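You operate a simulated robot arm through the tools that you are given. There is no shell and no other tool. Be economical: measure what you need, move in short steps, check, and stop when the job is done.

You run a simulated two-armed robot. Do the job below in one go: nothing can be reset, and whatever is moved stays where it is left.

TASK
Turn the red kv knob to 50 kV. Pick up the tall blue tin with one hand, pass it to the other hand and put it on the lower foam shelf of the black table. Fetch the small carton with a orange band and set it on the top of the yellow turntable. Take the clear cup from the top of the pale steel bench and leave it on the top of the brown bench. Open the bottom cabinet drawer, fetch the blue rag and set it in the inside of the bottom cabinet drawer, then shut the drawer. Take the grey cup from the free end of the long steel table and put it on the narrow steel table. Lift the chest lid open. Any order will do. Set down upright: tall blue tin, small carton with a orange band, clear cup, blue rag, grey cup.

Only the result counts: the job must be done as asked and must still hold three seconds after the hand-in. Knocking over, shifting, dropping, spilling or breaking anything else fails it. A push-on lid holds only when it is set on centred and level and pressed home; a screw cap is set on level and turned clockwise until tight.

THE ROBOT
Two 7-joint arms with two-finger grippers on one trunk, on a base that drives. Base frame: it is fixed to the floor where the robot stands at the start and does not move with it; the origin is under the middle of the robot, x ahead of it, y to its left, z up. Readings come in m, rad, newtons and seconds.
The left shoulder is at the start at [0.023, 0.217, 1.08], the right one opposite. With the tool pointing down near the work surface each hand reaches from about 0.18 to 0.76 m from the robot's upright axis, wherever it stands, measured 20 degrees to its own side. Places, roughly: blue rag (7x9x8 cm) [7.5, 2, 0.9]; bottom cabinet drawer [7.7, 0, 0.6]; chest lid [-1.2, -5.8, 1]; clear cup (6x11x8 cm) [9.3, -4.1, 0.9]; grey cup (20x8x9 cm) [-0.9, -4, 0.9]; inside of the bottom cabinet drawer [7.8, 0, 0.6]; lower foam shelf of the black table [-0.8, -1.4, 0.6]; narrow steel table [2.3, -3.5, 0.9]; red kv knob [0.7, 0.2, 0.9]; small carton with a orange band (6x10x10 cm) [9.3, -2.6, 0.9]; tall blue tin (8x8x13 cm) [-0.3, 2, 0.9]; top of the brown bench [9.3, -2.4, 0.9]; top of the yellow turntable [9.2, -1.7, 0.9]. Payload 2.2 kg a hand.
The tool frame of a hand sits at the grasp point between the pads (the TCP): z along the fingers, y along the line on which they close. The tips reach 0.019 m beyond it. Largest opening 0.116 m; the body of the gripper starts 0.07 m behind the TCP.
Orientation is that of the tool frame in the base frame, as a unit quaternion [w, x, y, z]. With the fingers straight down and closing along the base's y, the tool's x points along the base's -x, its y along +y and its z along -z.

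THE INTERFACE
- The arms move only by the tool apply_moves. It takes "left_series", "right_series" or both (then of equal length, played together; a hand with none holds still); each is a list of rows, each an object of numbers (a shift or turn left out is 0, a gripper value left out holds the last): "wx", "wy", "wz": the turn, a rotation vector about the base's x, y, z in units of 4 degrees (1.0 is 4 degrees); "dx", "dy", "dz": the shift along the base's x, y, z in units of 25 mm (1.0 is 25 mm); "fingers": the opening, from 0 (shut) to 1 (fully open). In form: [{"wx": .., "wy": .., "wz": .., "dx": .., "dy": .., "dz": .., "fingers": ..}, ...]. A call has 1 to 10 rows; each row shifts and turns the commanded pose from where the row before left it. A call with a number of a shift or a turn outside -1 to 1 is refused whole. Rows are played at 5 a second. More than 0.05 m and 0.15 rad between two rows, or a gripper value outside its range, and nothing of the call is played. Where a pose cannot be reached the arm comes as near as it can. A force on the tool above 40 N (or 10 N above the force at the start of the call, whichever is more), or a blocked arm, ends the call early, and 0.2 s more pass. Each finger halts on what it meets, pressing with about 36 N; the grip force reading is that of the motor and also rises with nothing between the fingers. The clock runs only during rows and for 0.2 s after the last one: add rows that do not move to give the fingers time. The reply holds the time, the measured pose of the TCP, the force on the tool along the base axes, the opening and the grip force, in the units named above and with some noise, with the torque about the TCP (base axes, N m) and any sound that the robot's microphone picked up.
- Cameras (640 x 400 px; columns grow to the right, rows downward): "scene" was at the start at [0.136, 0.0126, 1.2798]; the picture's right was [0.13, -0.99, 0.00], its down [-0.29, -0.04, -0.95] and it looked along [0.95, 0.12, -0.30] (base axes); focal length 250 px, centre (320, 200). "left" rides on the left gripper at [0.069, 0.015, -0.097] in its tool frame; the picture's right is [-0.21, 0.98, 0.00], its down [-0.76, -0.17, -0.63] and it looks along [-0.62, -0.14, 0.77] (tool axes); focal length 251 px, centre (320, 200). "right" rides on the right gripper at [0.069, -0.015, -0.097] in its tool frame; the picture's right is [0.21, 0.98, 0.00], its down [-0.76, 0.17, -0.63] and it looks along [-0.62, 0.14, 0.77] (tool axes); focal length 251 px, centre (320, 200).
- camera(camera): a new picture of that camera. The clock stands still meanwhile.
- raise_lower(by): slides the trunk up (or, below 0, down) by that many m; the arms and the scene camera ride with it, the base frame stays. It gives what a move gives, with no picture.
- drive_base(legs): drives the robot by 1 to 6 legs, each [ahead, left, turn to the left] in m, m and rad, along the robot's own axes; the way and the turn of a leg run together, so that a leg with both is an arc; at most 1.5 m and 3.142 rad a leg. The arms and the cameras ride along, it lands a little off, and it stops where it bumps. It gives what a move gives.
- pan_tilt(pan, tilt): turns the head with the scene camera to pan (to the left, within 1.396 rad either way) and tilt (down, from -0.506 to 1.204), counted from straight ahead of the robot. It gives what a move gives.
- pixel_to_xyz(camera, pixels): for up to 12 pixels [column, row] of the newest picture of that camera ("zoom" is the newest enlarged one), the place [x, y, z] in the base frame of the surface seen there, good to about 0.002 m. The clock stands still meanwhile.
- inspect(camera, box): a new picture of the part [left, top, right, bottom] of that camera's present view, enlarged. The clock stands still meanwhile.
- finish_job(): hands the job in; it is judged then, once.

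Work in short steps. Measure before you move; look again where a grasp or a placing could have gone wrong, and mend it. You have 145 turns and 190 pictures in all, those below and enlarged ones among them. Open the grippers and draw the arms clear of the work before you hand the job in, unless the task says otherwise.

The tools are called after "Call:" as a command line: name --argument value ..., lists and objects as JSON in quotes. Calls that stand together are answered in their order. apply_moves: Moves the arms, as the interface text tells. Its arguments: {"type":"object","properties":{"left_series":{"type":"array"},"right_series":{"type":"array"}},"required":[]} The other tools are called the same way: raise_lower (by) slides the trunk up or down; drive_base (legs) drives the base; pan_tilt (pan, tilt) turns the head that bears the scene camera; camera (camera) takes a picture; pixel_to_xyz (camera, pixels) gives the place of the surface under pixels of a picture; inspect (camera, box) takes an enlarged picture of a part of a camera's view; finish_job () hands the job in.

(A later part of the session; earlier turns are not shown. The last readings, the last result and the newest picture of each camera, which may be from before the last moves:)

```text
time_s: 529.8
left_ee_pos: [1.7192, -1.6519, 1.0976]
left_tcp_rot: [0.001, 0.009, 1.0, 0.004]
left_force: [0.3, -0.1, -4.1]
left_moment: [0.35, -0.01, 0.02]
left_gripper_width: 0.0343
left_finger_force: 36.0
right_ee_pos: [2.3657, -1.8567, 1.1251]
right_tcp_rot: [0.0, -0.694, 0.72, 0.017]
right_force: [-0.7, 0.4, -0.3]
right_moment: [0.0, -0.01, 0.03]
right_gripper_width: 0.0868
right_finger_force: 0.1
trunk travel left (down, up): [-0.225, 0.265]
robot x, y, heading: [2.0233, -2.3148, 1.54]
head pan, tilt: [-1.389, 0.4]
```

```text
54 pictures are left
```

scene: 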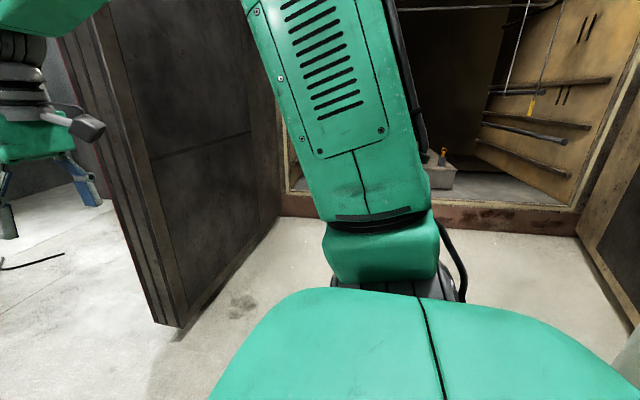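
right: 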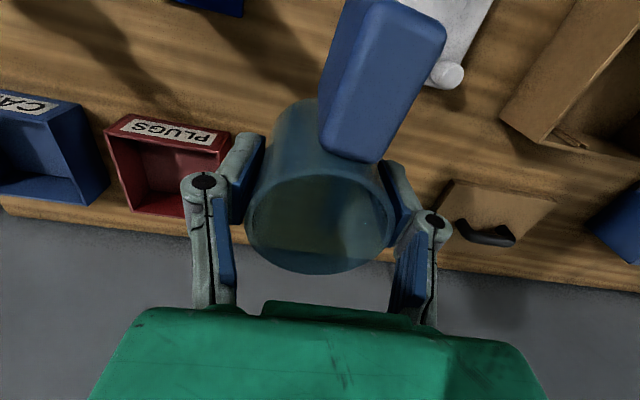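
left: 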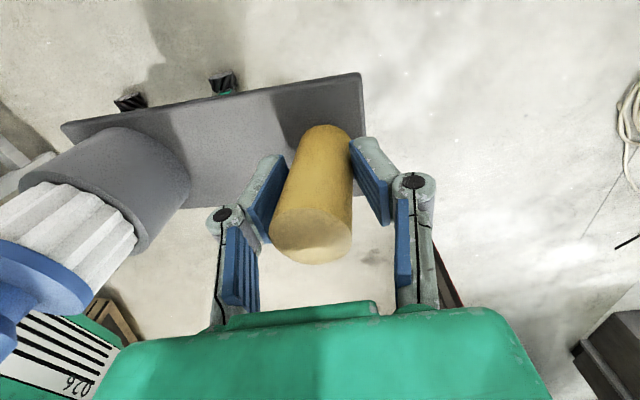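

Still secure. I turn left by 180° to face the narrow table.

Call:
drive_base --legs '[[0, 0, 1.57], [0, 0, 1.57]]'

Call:
pan_tilt --pan 0.1 --tilt 0.4

Call:
camera --camera "scene"

```text
time_s: 537.9
left_ee_pos: [2.3658, -2.9707, 1.0958]
left_tcp_rot: [0.004, 1.0, 0.013, -0.005]
left_force: [0.5, 0.1, -3.3]
left_moment: [-0.33, 0.04, -0.01]
left_gripper_width: 0.0343
left_finger_force: 35.8
right_ee_pos: [1.7111, -2.7901, 1.1285]
right_tcp_rot: [0.013, 0.707, 0.707, -0.003]
right_force: [1.1, -0.1, -0.3]
right_moment: [0.0, 0.07, -0.01]
right_gripper_width: 0.087
right_finger_force: 0.1
trunk travel left (down, up): [-0.225, 0.265]
robot x, y, heading: [2.022, -2.3201, -1.574]
head pan, tilt: [-1.389, 0.4]
```

```text
time_s: 539.5
left_ee_pos: [2.3468, -2.9669, 1.1028]
left_tcp_rot: [0.007, 1.0, 0.009, 0.001]
left_force: [-1.0, -0.3, -2.9]
left_moment: [-0.29, -0.09, 0.02]
left_gripper_width: 0.0346
left_finger_force: 35.9
right_ee_pos: [1.6954, -2.7841, 1.1265]
right_tcp_rot: [0.018, 0.707, 0.706, 0.0]
right_force: [-1.5, 1.3, -0.3]
right_moment: [0.0, -0.08, 0.01]
right_gripper_width: 0.0867
right_finger_force: 0.1
trunk travel left (down, up): [-0.225, 0.265]
robot x, y, heading: [2.0267, -2.3173, -1.57]
head pan, tilt: [0.099, 0.4]
```

```text
53 pictures are left
```

scene: 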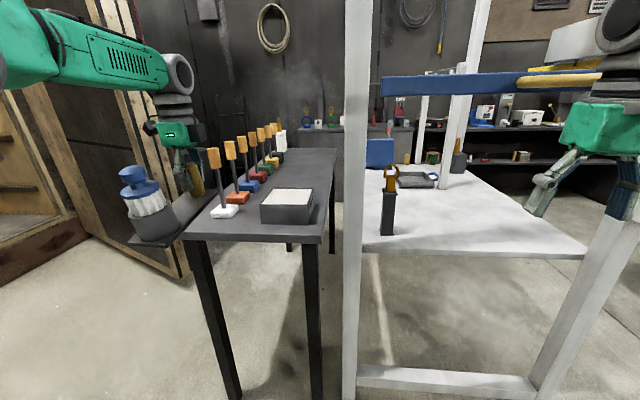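

The narrow dark table holds a row of sticks and a grey box at its front. I measure its edges and free areas.

Call:
inspect --camera "scene" --box '[170, 100, 370, 250]'

Call:
pixel_to_xyz --camera "scene" --pixels '[[190, 235], [318, 240], [334, 152], [290, 155], [262, 218], [312, 220], [312, 192], [225, 212], [270, 165], [310, 170], [355, 250], [580, 250]]'

```text
2.67 times, centred on (270, 175) of scene
```

zoom: 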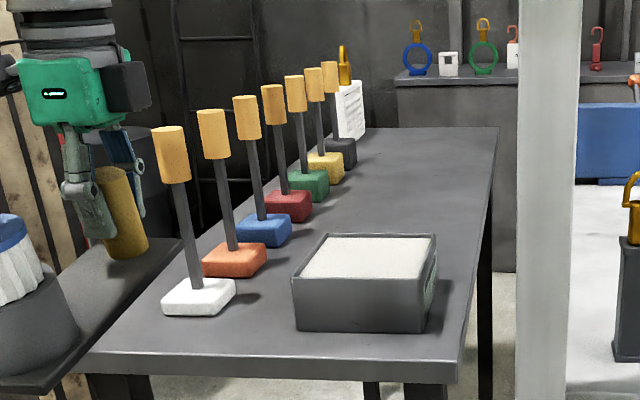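

```text
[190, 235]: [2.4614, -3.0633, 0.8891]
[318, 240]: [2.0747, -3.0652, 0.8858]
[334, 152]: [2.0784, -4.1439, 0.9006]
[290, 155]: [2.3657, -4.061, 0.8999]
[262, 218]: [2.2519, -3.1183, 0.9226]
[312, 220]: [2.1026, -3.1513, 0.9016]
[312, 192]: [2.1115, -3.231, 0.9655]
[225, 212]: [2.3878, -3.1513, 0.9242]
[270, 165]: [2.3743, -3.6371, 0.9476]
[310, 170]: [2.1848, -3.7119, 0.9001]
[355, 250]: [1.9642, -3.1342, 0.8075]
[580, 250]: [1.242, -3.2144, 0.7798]
```

Free zone behind the grey box: x 2.07–2.34, y<-3.29. I'll lay the plate along x with the post at [2.265, -3.37]. I rotate the hand +90°, retract the right hand a bit, then drive forward.

Call:
apply_moves --left_series '[{"wz": 1, "dy": 0.4}, {"wz": 1, "dy": 0.4}, {"wz": 1, "dy": 0.4}, {"wz": 1, "dy": 0.4}, {"wz": 1, "dy": 0.4}, {"wz": 1, "dy": 0.4}, {"wz": 1}, {"wz": 1}, {"wz": 1}, {"wz": 1}]' --right_series '[{"dy": 0.8}, {"dy": 0.8}, {"dy": 0.8}, {"dy": 0.8}, {}, {}, {}, {}, {}, {}]'

Call:
apply_moves --left_series '[{"wz": 1, "dx": -0.35}, {"wz": 1, "dx": -0.35}, {"wz": 1, "dx": -0.35}, {"wz": 1, "dx": -0.35}, {"wz": 1, "dx": -0.35}, {"wz": 1, "dx": -0.35}, {"wz": 1, "dx": -0.35}, {"wz": 1, "dx": -0.35}, {"wz": 1, "dx": -0.35}, {"wz": 1}]'

Call:
apply_moves --left_series '[{"wz": 1}, {"wz": 1}, {"wz": 0.6}, {}]'

Call:
drive_base --legs '[[0.33, 0, 0]]'

Call:
camera --camera "scene"

```text
time_s: 541.7
left_ee_pos: [2.3781, -2.9064, 1.0954]
left_tcp_rot: [0.008, 0.935, 0.355, -0.008]
left_force: [1.0, 0.3, -3.1]
left_moment: [-0.24, -0.19, -0.01]
left_gripper_width: 0.0342
left_finger_force: 35.9
right_ee_pos: [1.7207, -2.7209, 1.1316]
right_tcp_rot: [0.008, 0.705, 0.709, -0.011]
right_force: [0.4, 0.4, 0.2]
right_moment: [0.05, -0.01, -0.01]
right_gripper_width: 0.0868
right_finger_force: 0.1
right hand out of reach, approached as far as the arm can: row 4
trunk travel left (down, up): [-0.225, 0.265]
robot x, y, heading: [2.0286, -2.3189, -1.564]
head pan, tilt: [0.099, 0.4]
```

```text
time_s: 543.9
left_ee_pos: [2.2971, -2.908, 1.095]
left_tcp_rot: [0.008, 0.758, 0.653, -0.003]
left_force: [0.0, -0.4, -3.3]
left_moment: [-0.04, -0.29, 0.02]
left_gripper_width: 0.0342
left_finger_force: 36.1
right_ee_pos: [1.7136, -2.7209, 1.1272]
right_tcp_rot: [0.016, 0.71, 0.704, 0.002]
right_force: [0.1, -0.3, 0.5]
right_moment: [0.02, 0.0, 0.01]
right_gripper_width: 0.0867
right_finger_force: 0.1
trunk travel left (down, up): [-0.225, 0.265]
robot x, y, heading: [2.028, -2.3171, -1.567]
head pan, tilt: [0.099, 0.4]
```

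```text
time_s: 544.9
left_ee_pos: [2.311, -2.9059, 1.0925]
left_tcp_rot: [0.004, 0.695, 0.719, -0.005]
left_force: [1.5, -0.3, -3.4]
left_moment: [-0.01, -0.22, 0.01]
left_gripper_width: 0.0345
left_finger_force: 36.4
right_ee_pos: [1.7303, -2.7219, 1.1335]
right_tcp_rot: [0.01, 0.706, 0.708, -0.008]
right_force: [2.0, 0.0, -0.3]
right_moment: [0.02, 0.07, 0.03]
right_gripper_width: 0.0871
right_finger_force: 0.0
trunk travel left (down, up): [-0.225, 0.265]
robot x, y, heading: [2.0309, -2.3162, -1.564]
head pan, tilt: [0.099, 0.4]
```

```text
time_s: 547.1
left_ee_pos: [2.2984, -3.2195, 1.0989]
left_tcp_rot: [0.01, 0.698, 0.716, -0.006]
left_force: [0.5, -0.2, -3.6]
left_moment: [-0.01, -0.31, 0.03]
left_gripper_width: 0.0345
left_finger_force: 36.7
right_ee_pos: [1.7061, -3.0232, 1.1356]
right_tcp_rot: [0.025, 0.72, 0.693, 0.002]
right_force: [0.3, 0.0, -0.5]
right_moment: [-0.01, 0.01, 0.01]
right_gripper_width: 0.0867
right_finger_force: 0.0
trunk travel left (down, up): [-0.225, 0.265]
robot x, y, heading: [2.0268, -2.6359, -1.573]
head pan, tilt: [0.099, 0.4]
stopped in leg 1: the robot was blocked; the commanded pose is now the measured one
```

```text
51 pictures are left
```

scene: 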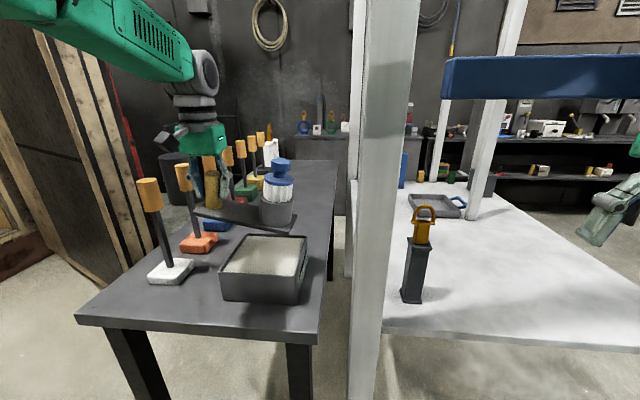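

The base touched something low in front (the white frame). I back off 2 cm and shift the hand 3.5 cm away from the sticks.

Call:
drive_base --legs '[[-0.02, 0, 0]]'

Call:
apply_moves --left_series '[{"dx": -0.7}, {"dx": -0.6}, {}, {}, {}, {}]'

Call:
camera --camera "left"

```text
time_s: 547.9
left_ee_pos: [2.3033, -3.208, 1.0957]
left_tcp_rot: [0.006, 0.696, 0.718, -0.005]
left_force: [-0.3, -0.2, -2.7]
left_moment: [-0.01, -0.36, -0.01]
left_gripper_width: 0.0346
left_finger_force: 35.9
right_ee_pos: [1.7174, -3.0149, 1.1343]
right_tcp_rot: [0.018, 0.714, 0.7, -0.002]
right_force: [-0.5, 0.4, 0.4]
right_moment: [-0.01, -0.03, -0.01]
right_gripper_width: 0.0868
right_finger_force: 0.1
trunk travel left (down, up): [-0.225, 0.265]
robot x, y, heading: [2.0242, -2.6205, -1.57]
head pan, tilt: [0.099, 0.4]
```

```text
time_s: 549.3
left_ee_pos: [2.265, -3.2047, 1.099]
left_tcp_rot: [0.009, 0.697, 0.717, -0.004]
left_force: [-0.3, 0.0, -3.0]
left_moment: [0.01, -0.3, -0.02]
left_gripper_width: 0.0344
left_finger_force: 35.3
right_ee_pos: [1.7133, -3.013, 1.1338]
right_tcp_rot: [0.019, 0.714, 0.7, 0.0]
right_force: [-0.7, 0.6, 0.0]
right_moment: [0.02, -0.05, 0.01]
right_gripper_width: 0.087
right_finger_force: 0.1
trunk travel left (down, up): [-0.225, 0.265]
robot x, y, heading: [2.0283, -2.6159, -1.572]
head pan, tilt: [0.099, 0.4]
```

```text
50 pictures are left
```

left: 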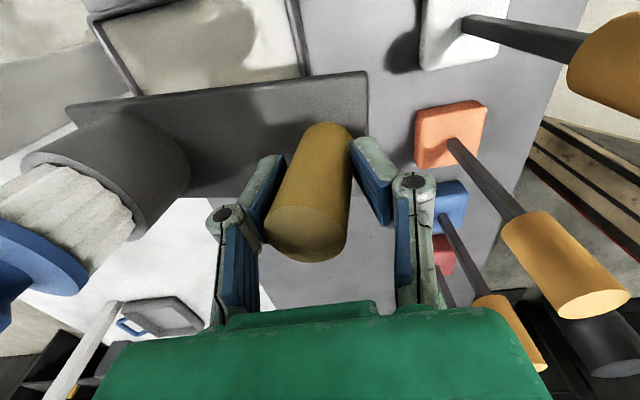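

I measure the stick handles' x to confirm clearance for the forward move.

Call:
pixel_to_xyz --camera "left" --pixels '[[520, 240], [490, 310], [570, 75], [445, 120], [437, 200], [300, 75], [135, 95], [445, 265]]'

Call:
apply_moves --left_series '[{"dx": -0.4}, {"dy": -0.8}, {"dy": -0.8}, {"dy": -0.8}, {"dy": -0.8}, {"dy": -0.8}, {"dy": -0.8}, {"dy": -0.8}, {"dy": -0.9}, {}]'

Call:
camera --camera "left"

Call:
camera --camera "scene"

```text
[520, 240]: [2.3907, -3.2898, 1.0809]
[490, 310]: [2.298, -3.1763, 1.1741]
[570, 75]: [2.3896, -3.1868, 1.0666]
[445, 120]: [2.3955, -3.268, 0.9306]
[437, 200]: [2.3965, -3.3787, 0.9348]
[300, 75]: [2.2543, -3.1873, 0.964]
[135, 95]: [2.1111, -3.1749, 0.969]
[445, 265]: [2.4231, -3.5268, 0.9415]
```

```text
time_s: 551.5
left_ee_pos: [2.252, -3.3145, 1.0856]
left_tcp_rot: [0.009, 0.697, 0.717, -0.006]
left_force: [-0.1, 0.2, -3.6]
left_moment: [0.02, -0.32, -0.02]
left_gripper_width: 0.0347
left_finger_force: 35.6
left hand out of reach, approached as far as the arm can: row 7, 8, 9
right_ee_pos: [1.7128, -3.013, 1.1335]
right_tcp_rot: [0.019, 0.714, 0.7, 0.001]
right_force: [0.4, -0.8, -0.2]
right_moment: [0.0, 0.02, 0.0]
right_gripper_width: 0.0871
right_finger_force: 0.0
trunk travel left (down, up): [-0.225, 0.265]
robot x, y, heading: [2.0267, -2.6194, -1.574]
head pan, tilt: [0.099, 0.4]
```

```text
49 pictures are left
```

left: 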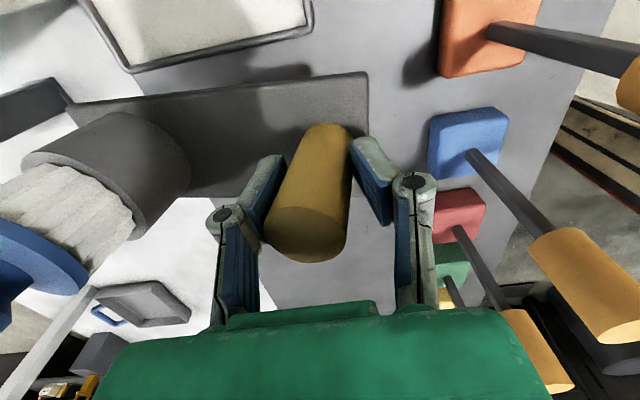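

```text
48 pictures are left
```

scene: 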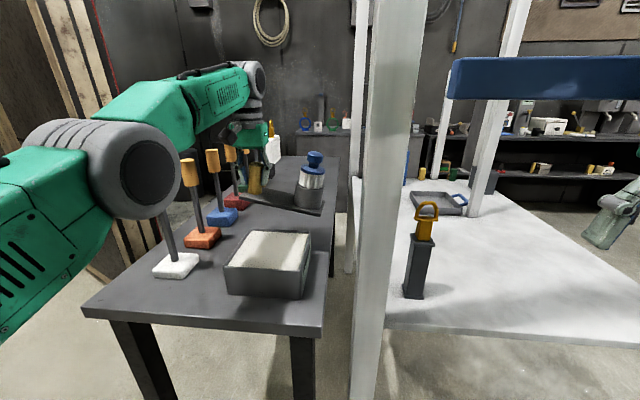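

The hand is at y=-3.3145; the box's back edge is ≈-3.24, so the plate is clear. I lower it in steps.

Call:
apply_moves --left_series '[{"dz": -0.8}, {"dz": -0.8}, {"dz": -0.8}, {"dz": -0.8}, {}, {}]'

Call:
inspect --camera "scene" --box '[140, 110, 360, 300]'

```text
time_s: 552.9
left_ee_pos: [2.2518, -3.3113, 1.0045]
left_tcp_rot: [0.01, 0.697, 0.717, -0.004]
left_force: [0.0, 0.6, -3.9]
left_moment: [-0.04, -0.31, -0.02]
left_gripper_width: 0.0346
left_finger_force: 36.2
right_ee_pos: [1.7138, -3.0119, 1.1343]
right_tcp_rot: [0.019, 0.714, 0.7, 0.0]
right_force: [0.6, 0.0, -0.3]
right_moment: [-0.01, 0.03, 0.0]
right_gripper_width: 0.0868
right_finger_force: 0.0
trunk travel left (down, up): [-0.225, 0.265]
robot x, y, heading: [2.0257, -2.6178, -1.568]
head pan, tilt: [0.099, 0.4]
```

```text
2.11 times, centred on (250, 205) of scene
```

zoom: 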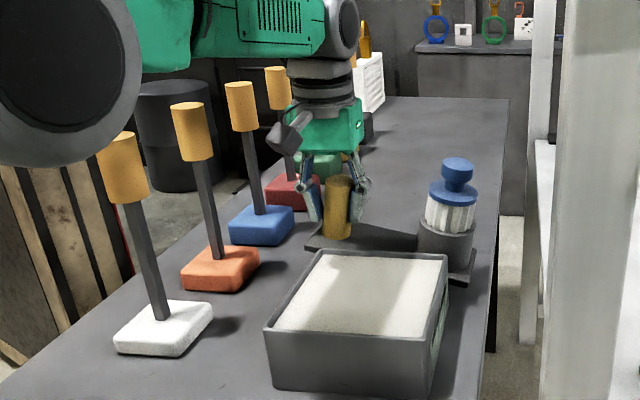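

I verify the box's back edge and plate edge positions before touching down.

Call:
pixel_to_xyz --camera "zoom" --pixels '[[325, 252], [443, 258], [400, 255], [470, 275], [460, 284], [310, 245], [495, 260]]'

Call:
apply_moves --left_series '[{"dz": -0.7}, {"dz": -0.7}, {"dz": -0.3}, {}, {}]'

```text
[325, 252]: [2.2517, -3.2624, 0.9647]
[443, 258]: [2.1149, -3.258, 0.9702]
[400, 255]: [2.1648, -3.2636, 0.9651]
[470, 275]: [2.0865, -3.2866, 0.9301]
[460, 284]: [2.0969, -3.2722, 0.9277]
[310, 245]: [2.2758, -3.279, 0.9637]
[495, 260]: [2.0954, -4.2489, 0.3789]
```

```text
time_s: 554.1
left_ee_pos: [2.2522, -3.313, 0.9608]
left_tcp_rot: [0.009, 0.697, 0.717, -0.004]
left_force: [-0.1, 0.5, -1.5]
left_moment: [0.07, -0.02, 0.07]
left_gripper_width: 0.034
left_finger_force: 36.2
right_ee_pos: [1.7141, -3.0115, 1.1336]
right_tcp_rot: [0.02, 0.714, 0.7, 0.0]
right_force: [-0.6, 0.4, 0.1]
right_moment: [-0.03, 0.03, 0.0]
right_gripper_width: 0.0871
right_finger_force: 0.0
trunk travel left (down, up): [-0.225, 0.265]
robot x, y, heading: [2.0248, -2.6196, -1.574]
head pan, tilt: [0.099, 0.4]
```

About 1 cm clear of the box; the cup end already touches lightly. I lower the last few millimetres.

Call:
apply_moves --left_series '[{"dz": -0.15}, {"dz": -0.15}, {}]'

Call:
apply_moves --left_series '[{"dz": -0.1}, {}]'

Call:
inspect --camera "scene" --box '[220, 140, 340, 260]'

```text
time_s: 554.9
left_ee_pos: [2.2514, -3.3113, 0.9543]
left_tcp_rot: [0.009, 0.697, 0.717, -0.005]
left_force: [1.4, -0.5, -0.3]
left_moment: [0.12, 0.22, 0.17]
left_gripper_width: 0.0343
left_finger_force: 36.2
right_ee_pos: [1.7129, -3.0132, 1.135]
right_tcp_rot: [0.02, 0.714, 0.7, 0.0]
right_force: [-0.1, 0.0, -0.5]
right_moment: [-0.02, -0.01, 0.03]
right_gripper_width: 0.087
right_finger_force: 0.1
trunk travel left (down, up): [-0.225, 0.265]
robot x, y, heading: [2.0267, -2.6191, -1.568]
head pan, tilt: [0.099, 0.4]
```

```text
time_s: 555.5
left_ee_pos: [2.2527, -3.312, 0.9514]
left_tcp_rot: [0.009, 0.697, 0.717, -0.004]
left_force: [1.5, -1.8, 0.2]
left_moment: [0.13, 0.3, 0.2]
left_gripper_width: 0.0339
left_finger_force: 35.4
right_ee_pos: [1.7122, -3.0125, 1.1341]
right_tcp_rot: [0.02, 0.714, 0.7, 0.0]
right_force: [-0.2, 0.0, -0.1]
right_moment: [0.03, -0.02, -0.02]
right_gripper_width: 0.0869
right_finger_force: 0.1
trunk travel left (down, up): [-0.225, 0.265]
robot x, y, heading: [2.0256, -2.6186, -1.568]
head pan, tilt: [0.099, 0.4]
```

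```text
3.33 times, centred on (280, 200) of scene
```

zoom: 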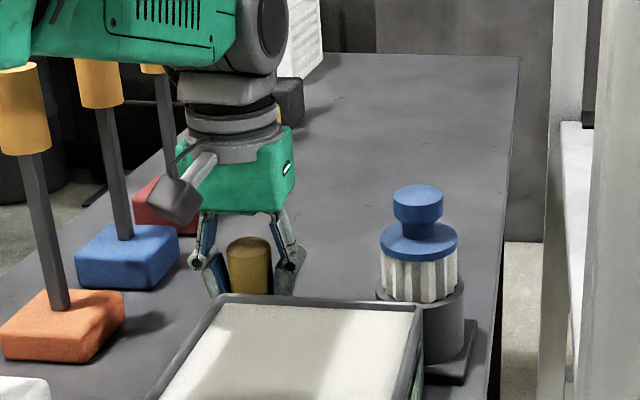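

Weight is fully transferred. I release, then lift straight up.

Call:
apply_moves --left_series '[{"dz": -0.05}, {"fingers": 0.45}, {"fingers": 0.6}, {}, {"dz": 0.8}, {"dz": 0.8}, {"dz": 0.8}, {"dz": 1}, {"dz": 1}, {}]'

Call:
inspect --camera "scene" --box '[140, 110, 360, 300]'

```text
time_s: 557.7
left_ee_pos: [2.2531, -3.3148, 1.0622]
left_tcp_rot: [0.009, 0.697, 0.717, -0.005]
left_force: [-1.2, 0.3, 0.2]
left_moment: [-0.03, 0.01, -0.01]
left_gripper_width: 0.0695
left_finger_force: 0.1
right_ee_pos: [1.7122, -3.0116, 1.1351]
right_tcp_rot: [0.02, 0.714, 0.7, 0.0]
right_force: [-0.6, 0.8, -0.1]
right_moment: [-0.02, 0.02, 0.01]
right_gripper_width: 0.087
right_finger_force: 0.0
trunk travel left (down, up): [-0.225, 0.265]
robot x, y, heading: [2.0283, -2.6175, -1.574]
head pan, tilt: [0.099, 0.4]
```

```text
2.11 times, centred on (250, 205) of scene
```

zoom: 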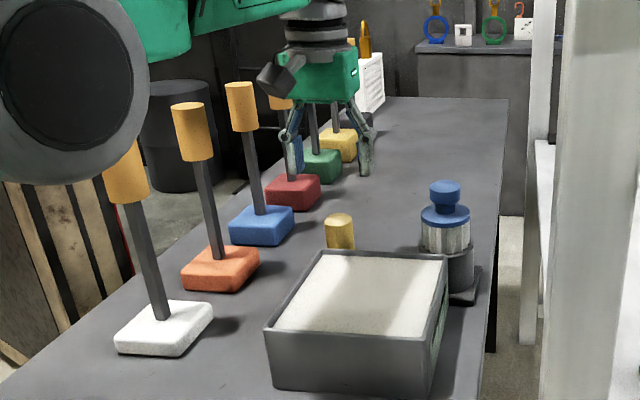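

The grey cup stands clear on the narrow table. Turns are limited now, so I combine: back out, drive to the chest at [-1.2, -5.8], and look with a grid of measurements.

Call:
drive_base --legs '[[-0.4, 0, 0]]'

Call:
apply_moves --left_series '[{"dy": 1, "fingers": 1}, {"dy": 1}, {"dy": 1}, {"dy": 1}, {"dy": 1}, {"dy": 1}, {"dy": 0.8}]'

Call:
drive_base --legs '[[0, -1.4, 0], [1.25, 0, 0], [1.2, 0, 0], [0, -1.45, 0]]'

Call:
pan_tilt --pan -0.25 --tilt 0.45

Call:
camera --camera "scene"

Call:
inspect --camera "scene" --box '[180, 60, 460, 240]'

Call:
pixel_to_xyz --camera "scene" --pixels '[[240, 130], [280, 130], [320, 130], [360, 130], [400, 130], [240, 160], [280, 160], [320, 160], [360, 160], [400, 160], [320, 190], [320, 145]]'

```text
time_s: 560.2
left_ee_pos: [2.2505, -2.9164, 1.0639]
left_tcp_rot: [0.01, 0.697, 0.717, -0.005]
left_force: [0.4, -0.5, 0.7]
left_moment: [0.0, 0.01, -0.01]
left_gripper_width: 0.0695
left_finger_force: 0.1
right_ee_pos: [1.7127, -2.611, 1.1348]
right_tcp_rot: [0.019, 0.716, 0.698, 0.0]
right_force: [-0.7, -0.1, -0.8]
right_moment: [-0.01, 0.0, 0.0]
right_gripper_width: 0.0868
right_finger_force: 0.1
trunk travel left (down, up): [-0.225, 0.265]
robot x, y, heading: [2.0265, -2.2189, -1.573]
head pan, tilt: [0.099, 0.4]
```

```text
time_s: 561.8
left_ee_pos: [2.2494, -2.7417, 1.0664]
left_tcp_rot: [0.011, 0.698, 0.716, -0.007]
left_force: [0.6, 0.7, 0.2]
left_moment: [-0.03, 0.01, -0.02]
left_gripper_width: 0.116
left_finger_force: 0.1
right_ee_pos: [1.713, -2.6091, 1.1328]
right_tcp_rot: [0.018, 0.715, 0.699, 0.002]
right_force: [-0.2, 0.8, 0.6]
right_moment: [-0.03, -0.01, 0.01]
right_gripper_width: 0.0872
right_finger_force: 0.0
trunk travel left (down, up): [-0.225, 0.265]
robot x, y, heading: [2.0307, -2.2193, -1.577]
head pan, tilt: [0.099, 0.4]
```

```text
time_s: 587.2
left_ee_pos: [-0.7041, -5.1176, 1.0648]
left_tcp_rot: [0.009, 0.703, 0.711, -0.007]
left_force: [1.2, 0.7, -0.4]
left_moment: [-0.03, 0.02, 0.0]
left_gripper_width: 0.1161
left_finger_force: 0.0
right_ee_pos: [-1.2391, -4.9785, 1.1324]
right_tcp_rot: [0.018, 0.72, 0.694, 0.001]
right_force: [1.0, -0.7, 0.0]
right_moment: [-0.01, 0.01, 0.01]
right_gripper_width: 0.0869
right_finger_force: 0.0
trunk travel left (down, up): [-0.225, 0.265]
robot x, y, heading: [-0.9224, -4.5953, -1.589]
head pan, tilt: [0.099, 0.4]
```

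```text
time_s: 588.0
left_ee_pos: [-0.7061, -5.1161, 1.0663]
left_tcp_rot: [0.012, 0.703, 0.711, -0.007]
left_force: [-0.6, 0.4, 0.3]
left_moment: [0.01, 0.03, -0.01]
left_gripper_width: 0.116
left_finger_force: 0.0
right_ee_pos: [-1.2405, -4.9753, 1.1294]
right_tcp_rot: [0.016, 0.721, 0.693, 0.005]
right_force: [0.2, -0.2, 0.0]
right_moment: [0.03, 0.03, -0.01]
right_gripper_width: 0.0871
right_finger_force: 0.2
trunk travel left (down, up): [-0.225, 0.265]
robot x, y, heading: [-0.9206, -4.5927, -1.588]
head pan, tilt: [-0.25, 0.45]
```

```text
44 pictures are left
```

scene: 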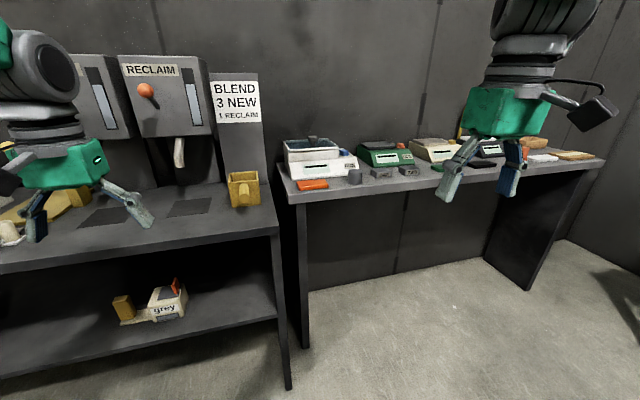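

```text
2.22 times, centred on (320, 150) of scene
```

zoom: 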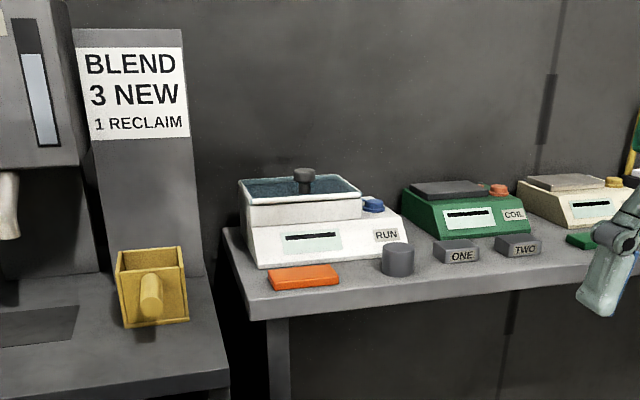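

```text
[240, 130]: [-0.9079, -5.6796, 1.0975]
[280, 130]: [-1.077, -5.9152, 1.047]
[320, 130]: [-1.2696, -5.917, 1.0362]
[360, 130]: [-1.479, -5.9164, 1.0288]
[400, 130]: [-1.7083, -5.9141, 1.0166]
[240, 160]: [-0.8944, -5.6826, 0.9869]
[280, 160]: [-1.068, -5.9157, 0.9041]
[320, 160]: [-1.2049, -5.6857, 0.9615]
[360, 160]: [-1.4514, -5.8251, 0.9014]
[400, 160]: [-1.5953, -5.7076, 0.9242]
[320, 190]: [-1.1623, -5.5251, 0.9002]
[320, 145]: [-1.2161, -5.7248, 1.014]
```

The "chest" is the white RUN unit with a glass lid and black knob (zoom 304,176). I measure knob and lid corners, then move closer: left hand retracted, base forward 0.33 and turned left 0.6, right hand brought above the unit.

Call:
pixel_to_xyz --camera "zoom" --pixels '[[304, 172], [304, 182], [296, 175], [312, 175], [240, 182], [360, 190], [300, 207], [250, 200], [335, 177], [270, 179], [375, 203], [304, 190]]'

Call:
apply_moves --left_series '[{"dy": 1}, {"dy": 1}, {"dy": 1}, {"dy": 1}, {"dy": 1}]' --right_series '[{"dz": 0.8}, {"dz": 0.8}, {}, {}, {}]'

Call:
drive_base --legs '[[0.33, 0, 0], [0, 0, 0.6]]'

Call:
apply_moves --right_series '[{"dx": -0.9, "wz": -0.8}, {"dx": -0.9, "wz": -0.8}, {"dx": -0.9, "wz": -0.8}, {"dx": -0.9, "wz": -0.8}, {"dx": -0.9, "wz": -0.8}, {"dx": -0.9, "wz": -0.8}, {"dx": -0.9}, {"dx": -0.9}, {"dx": -0.9}, {}]'

Call:
pan_tilt --pan -0.75 --tilt 0.5

Call:
camera --camera "scene"

Call:
camera --camera "right"

```text
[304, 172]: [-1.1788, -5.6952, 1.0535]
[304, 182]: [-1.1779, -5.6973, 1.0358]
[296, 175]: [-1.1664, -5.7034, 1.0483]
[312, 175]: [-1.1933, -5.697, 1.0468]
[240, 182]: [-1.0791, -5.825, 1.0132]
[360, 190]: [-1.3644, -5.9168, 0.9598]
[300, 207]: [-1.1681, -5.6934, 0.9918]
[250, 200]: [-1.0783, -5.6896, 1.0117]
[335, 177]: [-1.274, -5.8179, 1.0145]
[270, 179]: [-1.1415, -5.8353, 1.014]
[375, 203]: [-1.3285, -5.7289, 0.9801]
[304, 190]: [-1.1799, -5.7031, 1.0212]
```

```text
time_s: 589.2
left_ee_pos: [-0.7021, -4.9921, 1.0661]
left_tcp_rot: [0.009, 0.703, 0.711, -0.008]
left_force: [-0.1, 0.8, -0.3]
left_moment: [0.01, 0.02, -0.03]
left_gripper_width: 0.1158
left_finger_force: 0.2
right_ee_pos: [-1.2468, -4.9917, 1.1732]
right_tcp_rot: [0.019, 0.72, 0.693, 0.004]
right_force: [-0.3, 0.6, -0.3]
right_moment: [0.01, 0.03, -0.06]
right_gripper_width: 0.087
right_finger_force: 0.0
right hand out of reach, approached as far as the arm can: row 1
trunk travel left (down, up): [-0.225, 0.265]
robot x, y, heading: [-0.9227, -4.5947, -1.591]
head pan, tilt: [-0.25, 0.45]
```

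```text
time_s: 593.0
left_ee_pos: [-0.5243, -5.1284, 1.0668]
left_tcp_rot: [0.013, 0.463, 0.886, -0.003]
left_force: [0.7, 0.3, 0.4]
left_moment: [0.01, 0.0, -0.04]
left_gripper_width: 0.1161
left_finger_force: 0.0
right_ee_pos: [-0.9777, -5.4334, 1.172]
right_tcp_rot: [0.018, 0.486, 0.874, 0.011]
right_force: [-0.2, 0.1, -0.5]
right_moment: [0.03, 0.02, -0.01]
right_gripper_width: 0.0871
right_finger_force: 0.1
trunk travel left (down, up): [-0.225, 0.265]
robot x, y, heading: [-0.9284, -4.9173, -0.993]
head pan, tilt: [-0.25, 0.45]
```

```text
time_s: 595.2
left_ee_pos: [-0.5265, -5.1278, 1.0679]
left_tcp_rot: [0.014, 0.463, 0.886, -0.003]
left_force: [0.0, -0.4, -0.2]
left_moment: [0.03, 0.01, 0.0]
left_gripper_width: 0.1159
left_finger_force: 0.0
right_ee_pos: [-1.1819, -5.4312, 1.1721]
right_tcp_rot: [0.019, 0.624, 0.781, 0.006]
right_force: [0.3, -0.3, 1.2]
right_moment: [0.01, 0.01, -0.01]
right_gripper_width: 0.0871
right_finger_force: 0.1
trunk travel left (down, up): [-0.225, 0.265]
robot x, y, heading: [-0.9291, -4.9194, -0.99]
head pan, tilt: [-0.25, 0.45]
```

```text
time_s: 596.1
left_ee_pos: [-0.5251, -5.1267, 1.0673]
left_tcp_rot: [0.013, 0.463, 0.886, -0.005]
left_force: [-0.9, -0.3, -0.5]
left_moment: [0.01, 0.0, -0.03]
left_gripper_width: 0.1159
left_finger_force: 0.1
right_ee_pos: [-1.1831, -5.4294, 1.1721]
right_tcp_rot: [0.02, 0.624, 0.781, 0.008]
right_force: [0.7, -0.9, -0.1]
right_moment: [0.01, 0.02, -0.04]
right_gripper_width: 0.0869
right_finger_force: 0.0
trunk travel left (down, up): [-0.225, 0.265]
robot x, y, heading: [-0.9237, -4.9177, -0.991]
head pan, tilt: [-0.75, 0.499]
```

```text
42 pictures are left
```

scene: 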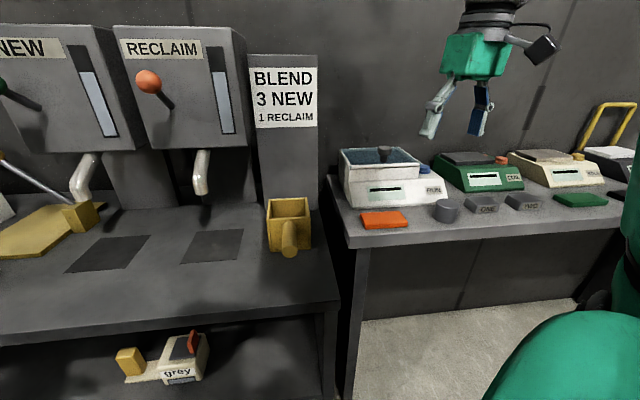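

```text
41 pictures are left
```

right: 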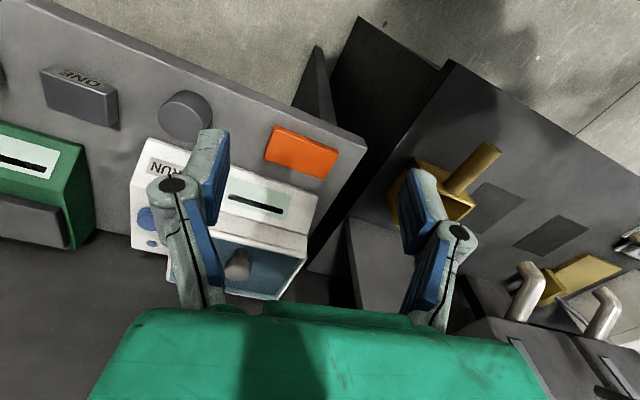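

The lid's knob is at [-1.179, -5.698, top 1.053], the hinge at the back (y≈-5.84). I move the base 9 cm nearer and orient the right hand: closing along x, tilted 40° (fingers down and away), opening 6.5 cm.

Call:
drive_base --legs '[[0.08, -0.05, 0]]'

Call:
apply_moves --right_series '[{"wz": -0.8, "fingers": 0.55}, {"wz": -0.8}, {"wz": -0.8}, {"wz": -0.8}, {"wx": -1}, {"wx": -1}, {"wx": -1}, {"wx": -1}, {"wx": -1}, {"wx": -1}]'

Call:
apply_moves --right_series '[{"wx": -1}, {"wx": -1}, {"wx": -1}, {"wx": -1}, {"dy": -0.8}, {"dy": -0.8}, {"dy": -0.8}, {}, {}]'

Call:
camera --camera "right"

Call:
inspect --camera "scene" --box '[310, 100, 510, 240]'

```text
time_s: 597.3
left_ee_pos: [-0.4998, -5.2088, 1.063]
left_tcp_rot: [0.008, 0.462, 0.887, -0.013]
left_force: [1.1, -0.1, 0.0]
left_moment: [-0.03, 0.08, -0.02]
left_gripper_width: 0.1159
left_finger_force: 0.0
right_ee_pos: [-1.1547, -5.5085, 1.1834]
right_tcp_rot: [0.017, 0.624, 0.781, -0.006]
right_force: [-0.3, -0.3, 0.5]
right_moment: [0.0, 0.06, 0.02]
right_gripper_width: 0.087
right_finger_force: 0.1
trunk travel left (down, up): [-0.225, 0.265]
robot x, y, heading: [-0.9186, -5.007, -0.99]
head pan, tilt: [-0.75, 0.499]
```

```text
time_s: 599.7
left_ee_pos: [-0.517, -5.2158, 1.0668]
left_tcp_rot: [0.012, 0.462, 0.887, -0.007]
left_force: [0.2, -0.8, 0.3]
left_moment: [-0.03, 0.0, -0.03]
left_gripper_width: 0.1161
left_finger_force: 0.0
right_ee_pos: [-1.2081, -5.5471, 1.1415]
right_tcp_rot: [0.176, 0.709, 0.677, -0.089]
right_force: [0.0, 0.7, -0.9]
right_moment: [0.0, 0.02, 0.0]
right_gripper_width: 0.0637
right_finger_force: 0.1
right hand out of reach, approached as far as the arm can: row 8, 9, 10
trunk travel left (down, up): [-0.225, 0.265]
robot x, y, heading: [-0.9213, -5.0143, -0.993]
head pan, tilt: [-0.75, 0.499]
stopped in row 10 (right hand): the arm was blocked; the commanded pose is now the measured one
```

```text
time_s: 601.7
left_ee_pos: [-0.517, -5.2161, 1.0681]
left_tcp_rot: [0.013, 0.464, 0.886, -0.007]
left_force: [0.0, 1.2, 0.7]
left_moment: [0.0, 0.01, 0.01]
left_gripper_width: 0.1159
left_finger_force: 0.1
right_ee_pos: [-1.2016, -5.6073, 1.1496]
right_tcp_rot: [0.271, 0.672, 0.66, -0.197]
right_force: [0.2, 0.2, -0.1]
right_moment: [0.0, -0.03, 0.01]
right_gripper_width: 0.064
right_finger_force: 0.1
trunk travel left (down, up): [-0.225, 0.265]
robot x, y, heading: [-0.9175, -5.012, -0.996]
head pan, tilt: [-0.75, 0.499]
```

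```text
40 pictures are left
```

right: 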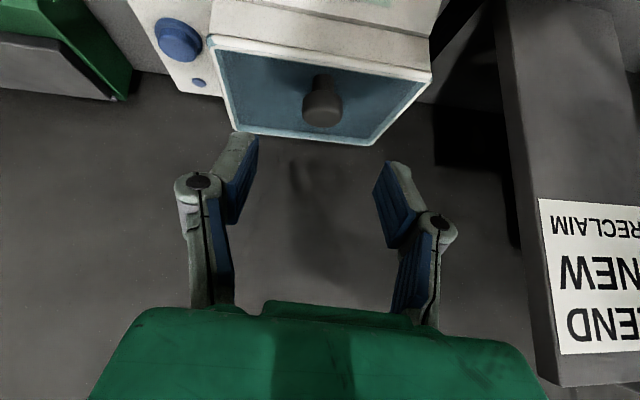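

```text
2.86 times, centred on (410, 170) of scene
```

zoom: 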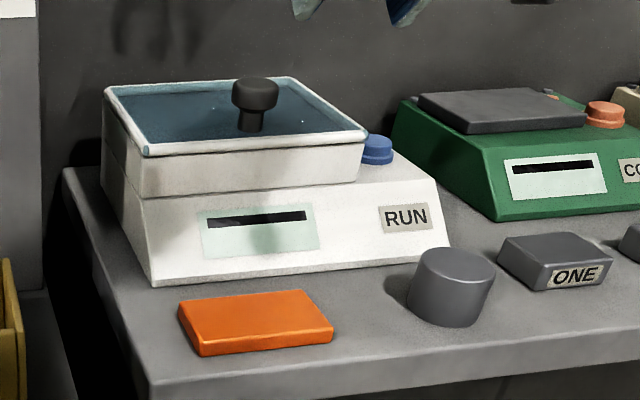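

Hand is tilted 39° with closing along x. I approach along the tool axis onto the knob, close, then lift through the hinge arc (knob pivots between the pads), and look.

Call:
apply_moves --right_series '[{"dx": 0.9}, {"dy": -0.99, "dz": -1}, {"dy": -0.99, "dz": -1}, {"dy": -0.99, "dz": -1}, {"dy": -0.99, "dz": -1}, {"dz": -0.3}, {"fingers": 0.2}, {"fingers": 0.1}, {}, {}]'

Call:
apply_moves --right_series '[{"dy": -0.3, "dz": 0.9}, {"dy": -0.45, "dz": 0.83}, {"dy": -0.59, "dz": 0.74}, {"dy": -0.71, "dz": 0.63}, {}]'

Call:
apply_moves --right_series '[{"dy": -0.81, "dz": 0.49}, {"dy": -0.88, "dz": 0.34}, {"dy": -0.93, "dz": 0.19}, {"dy": -0.95, "dz": 0.02}, {"dy": -0.94, "dz": -0.14}, {"dy": -0.5, "dz": -0.15}, {}]'

Call:
inspect --camera "scene" --box '[290, 60, 510, 240]'

Call:
camera --camera "right"

```text
time_s: 603.9
left_ee_pos: [-0.5212, -5.2183, 1.0673]
left_tcp_rot: [0.014, 0.464, 0.886, -0.005]
left_force: [0.0, 0.9, 0.6]
left_moment: [0.0, 0.0, -0.04]
left_gripper_width: 0.1157
left_finger_force: 0.0
right_ee_pos: [-1.1857, -5.7112, 1.0408]
right_tcp_rot: [0.271, 0.672, 0.66, -0.198]
right_force: [-12.7, -7.3, 0.9]
right_moment: [-0.49, 0.62, -0.22]
right_gripper_width: 0.0378
right_finger_force: 44.9
trunk travel left (down, up): [-0.225, 0.265]
robot x, y, heading: [-0.9214, -5.0101, -0.99]
head pan, tilt: [-0.75, 0.499]
```

```text
time_s: 605.1
left_ee_pos: [-0.5182, -5.2185, 1.0673]
left_tcp_rot: [0.013, 0.462, 0.887, -0.005]
left_force: [0.1, -0.7, 1.2]
left_moment: [-0.01, 0.03, 0.02]
left_gripper_width: 0.1161
left_finger_force: 0.1
right_ee_pos: [-1.1835, -5.7636, 1.1193]
right_tcp_rot: [0.271, 0.671, 0.661, -0.197]
right_force: [-3.2, 2.1, -3.9]
right_moment: [0.47, 0.89, 0.05]
right_gripper_width: 0.0315
right_finger_force: 44.8
trunk travel left (down, up): [-0.225, 0.265]
robot x, y, heading: [-0.9183, -5.0097, -0.993]
head pan, tilt: [-0.75, 0.499]
```

```text
time_s: 606.7
left_ee_pos: [-0.5183, -5.2178, 1.0668]
left_tcp_rot: [0.013, 0.464, 0.886, -0.006]
left_force: [-1.1, 0.3, 0.5]
left_moment: [0.01, -0.02, 0.01]
left_gripper_width: 0.1162
left_finger_force: 0.0
right_ee_pos: [-1.1861, -5.8872, 1.1384]
right_tcp_rot: [0.272, 0.672, 0.661, -0.197]
right_force: [2.2, 0.1, 1.2]
right_moment: [0.1, 0.19, -0.11]
right_gripper_width: 0.0133
right_finger_force: 1.7
trunk travel left (down, up): [-0.225, 0.265]
robot x, y, heading: [-0.9238, -5.0105, -0.995]
head pan, tilt: [-0.75, 0.499]
```

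```text
2.22 times, centred on (400, 150) of scene
```

zoom: 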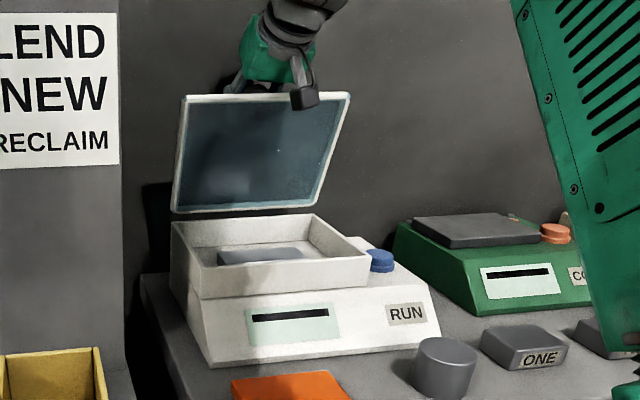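

```text
37 pictures are left
```

right: 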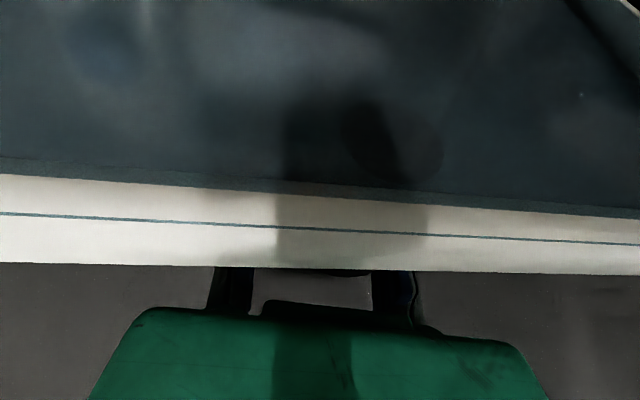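

The lid stands open. I free the knob, lift over the lid, push its front face a little past vertical, withdraw, photograph it, and then drive on toward the tin.

Call:
apply_moves --right_series '[{"fingers": 0.4}, {"dz": 1}, {"dz": 1}, {"dz": 1}, {"dy": 1, "fingers": 0}, {"dy": 1}, {"dy": 1}, {"dy": 1}, {"dy": 0.3}, {}]'

Call:
apply_moves --right_series '[{"dz": -0.8}, {"dz": -0.8}, {"dz": -0.8}, {"dy": -0.8}, {"dy": -0.8}, {"dy": -0.8}, {"dy": -0.7}, {}]'

Call:
apply_moves --right_series '[{"dy": 1, "dz": 0.5}, {"dy": 1, "dz": 0.5}, {"dy": 1, "wx": 0.9}, {"dy": 1, "wx": 0.9}, {"dy": 1, "wx": 0.9}, {"dy": 1, "wx": 0.9}, {"dy": 1, "wx": 0.9}, {"dy": 1, "wx": 0.9}, {"wx": 0.9}, {"wx": 0.9, "fingers": 1}]'

Call:
inspect --camera "scene" --box '[290, 60, 510, 240]'

Call:
drive_base --legs '[[-0.21, 0.14, 0], [0.63, 1.14, 0], [0, 0, 2.56]]'

Call:
drive_base --legs '[[1.4, 0, 0], [1.4, 0, 0], [1.0, 0.35, 0], [0.9, 0.05, 0]]'

Call:
pan_tilt --pan 0.1 --tilt 0.35

Call:
camera --camera "scene"

```text
time_s: 608.9
left_ee_pos: [-0.5186, -5.2189, 1.0672]
left_tcp_rot: [0.014, 0.464, 0.886, -0.004]
left_force: [-0.4, 0.3, 0.3]
left_moment: [-0.02, 0.02, -0.01]
left_gripper_width: 0.1161
left_finger_force: 0.0
right_ee_pos: [-1.1828, -5.7796, 1.2116]
right_tcp_rot: [0.271, 0.672, 0.661, -0.197]
right_force: [-1.4, -0.3, -0.8]
right_moment: [0.02, -0.02, 0.01]
right_gripper_width: 0.0
right_finger_force: 28.1
trunk travel left (down, up): [-0.225, 0.265]
robot x, y, heading: [-0.9202, -5.0122, -0.993]
head pan, tilt: [-0.75, 0.499]
```

```text
time_s: 610.2
left_ee_pos: [-0.5182, -5.2152, 1.0665]
left_tcp_rot: [0.013, 0.463, 0.886, -0.006]
left_force: [0.2, -0.1, -0.9]
left_moment: [0.06, 0.01, 0.0]
left_gripper_width: 0.1161
left_finger_force: 0.1
right_ee_pos: [-1.1814, -5.8171, 1.1506]
right_tcp_rot: [0.266, 0.673, 0.663, -0.193]
right_force: [-2.4, 16.7, 7.0]
right_moment: [-0.09, 0.04, -0.03]
right_gripper_width: 0.0061
right_finger_force: 28.1
trunk travel left (down, up): [-0.225, 0.265]
robot x, y, heading: [-0.9213, -5.0109, -0.998]
head pan, tilt: [-0.75, 0.499]
stopped in row 6 (right hand): the force on the tool passed its limit at 41 N (the readings are from after the stop); the commanded pose is now the measured one
```

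```text
time_s: 612.4
left_ee_pos: [-0.5195, -5.2182, 1.0678]
left_tcp_rot: [0.014, 0.463, 0.886, -0.005]
left_force: [1.1, 0.3, -0.4]
left_moment: [0.0, -0.01, -0.01]
left_gripper_width: 0.1159
left_finger_force: 0.0
right_ee_pos: [-1.1848, -5.6204, 1.175]
right_tcp_rot: [0.092, 0.718, 0.689, -0.021]
right_force: [-0.2, 1.2, 0.7]
right_moment: [-0.02, -0.03, 0.01]
right_gripper_width: 0.1158
right_finger_force: 0.1
trunk travel left (down, up): [-0.225, 0.265]
robot x, y, heading: [-0.9217, -5.0104, -0.992]
head pan, tilt: [-0.75, 0.499]
```

```text
2.22 times, centred on (400, 150) of scene
```

zoom: 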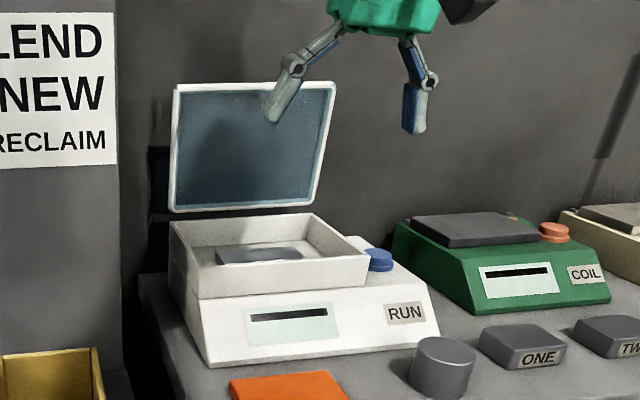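

```text
time_s: 626.3
left_ee_pos: [0.21, -4.2507, 1.0711]
left_tcp_rot: [0.005, -0.689, 0.725, 0.017]
left_force: [1.2, -0.3, 0.9]
left_moment: [0.02, 0.1, -0.01]
left_gripper_width: 0.1158
left_finger_force: 0.1
right_ee_pos: [0.9836, -4.3372, 1.1661]
right_tcp_rot: [0.044, -0.419, 0.903, 0.084]
right_force: [1.8, -0.8, 0.3]
right_moment: [0.03, 0.13, 0.03]
right_gripper_width: 0.1161
right_finger_force: 0.1
trunk travel left (down, up): [-0.225, 0.265]
robot x, y, heading: [0.3864, -4.658, 1.487]
head pan, tilt: [-0.75, 0.499]
```

```text
time_s: 648.4
left_ee_pos: [-0.0017, 0.2291, 1.0739]
left_tcp_rot: [-0.008, -0.687, 0.726, 0.029]
left_force: [2.5, 1.4, -0.2]
left_moment: [-0.09, 0.19, 0.03]
left_gripper_width: 0.1161
left_finger_force: 0.1
right_ee_pos: [0.7735, 0.1433, 1.1406]
right_tcp_rot: [0.026, -0.417, 0.904, 0.09]
right_force: [1.2, 0.3, -0.9]
right_moment: [-0.06, 0.13, 0.03]
right_gripper_width: 0.1158
right_finger_force: 0.0
trunk travel left (down, up): [-0.225, 0.265]
robot x, y, heading: [0.1378, -0.1761, 1.496]
head pan, tilt: [-0.75, 0.499]
stopped in leg 4: the robot was blocked; the commanded pose is now the measured one
```

```text
time_s: 649.5
left_ee_pos: [-0.0261, 0.2277, 1.0737]
left_tcp_rot: [0.001, -0.69, 0.724, 0.024]
left_force: [-0.2, 0.6, 0.6]
left_moment: [-0.01, -0.01, 0.01]
left_gripper_width: 0.1158
left_finger_force: 0.0
right_ee_pos: [0.7478, 0.145, 1.1557]
right_tcp_rot: [0.038, -0.421, 0.902, 0.088]
right_force: [-0.1, -0.4, 0.1]
right_moment: [0.01, 0.02, 0.02]
right_gripper_width: 0.116
right_finger_force: 0.0
trunk travel left (down, up): [-0.225, 0.265]
robot x, y, heading: [0.1384, -0.174, 1.493]
head pan, tilt: [0.099, 0.351]
```

```text
35 pictures are left
```

scene: 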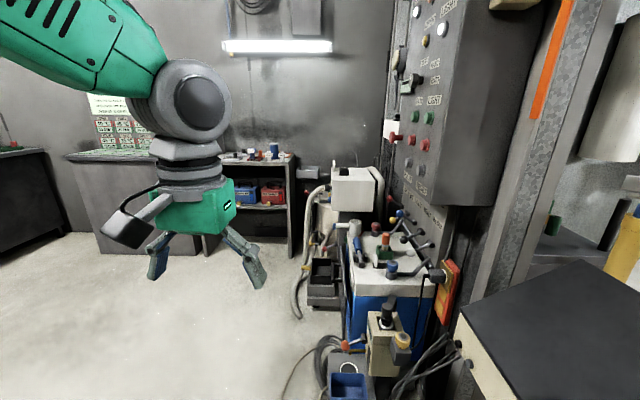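

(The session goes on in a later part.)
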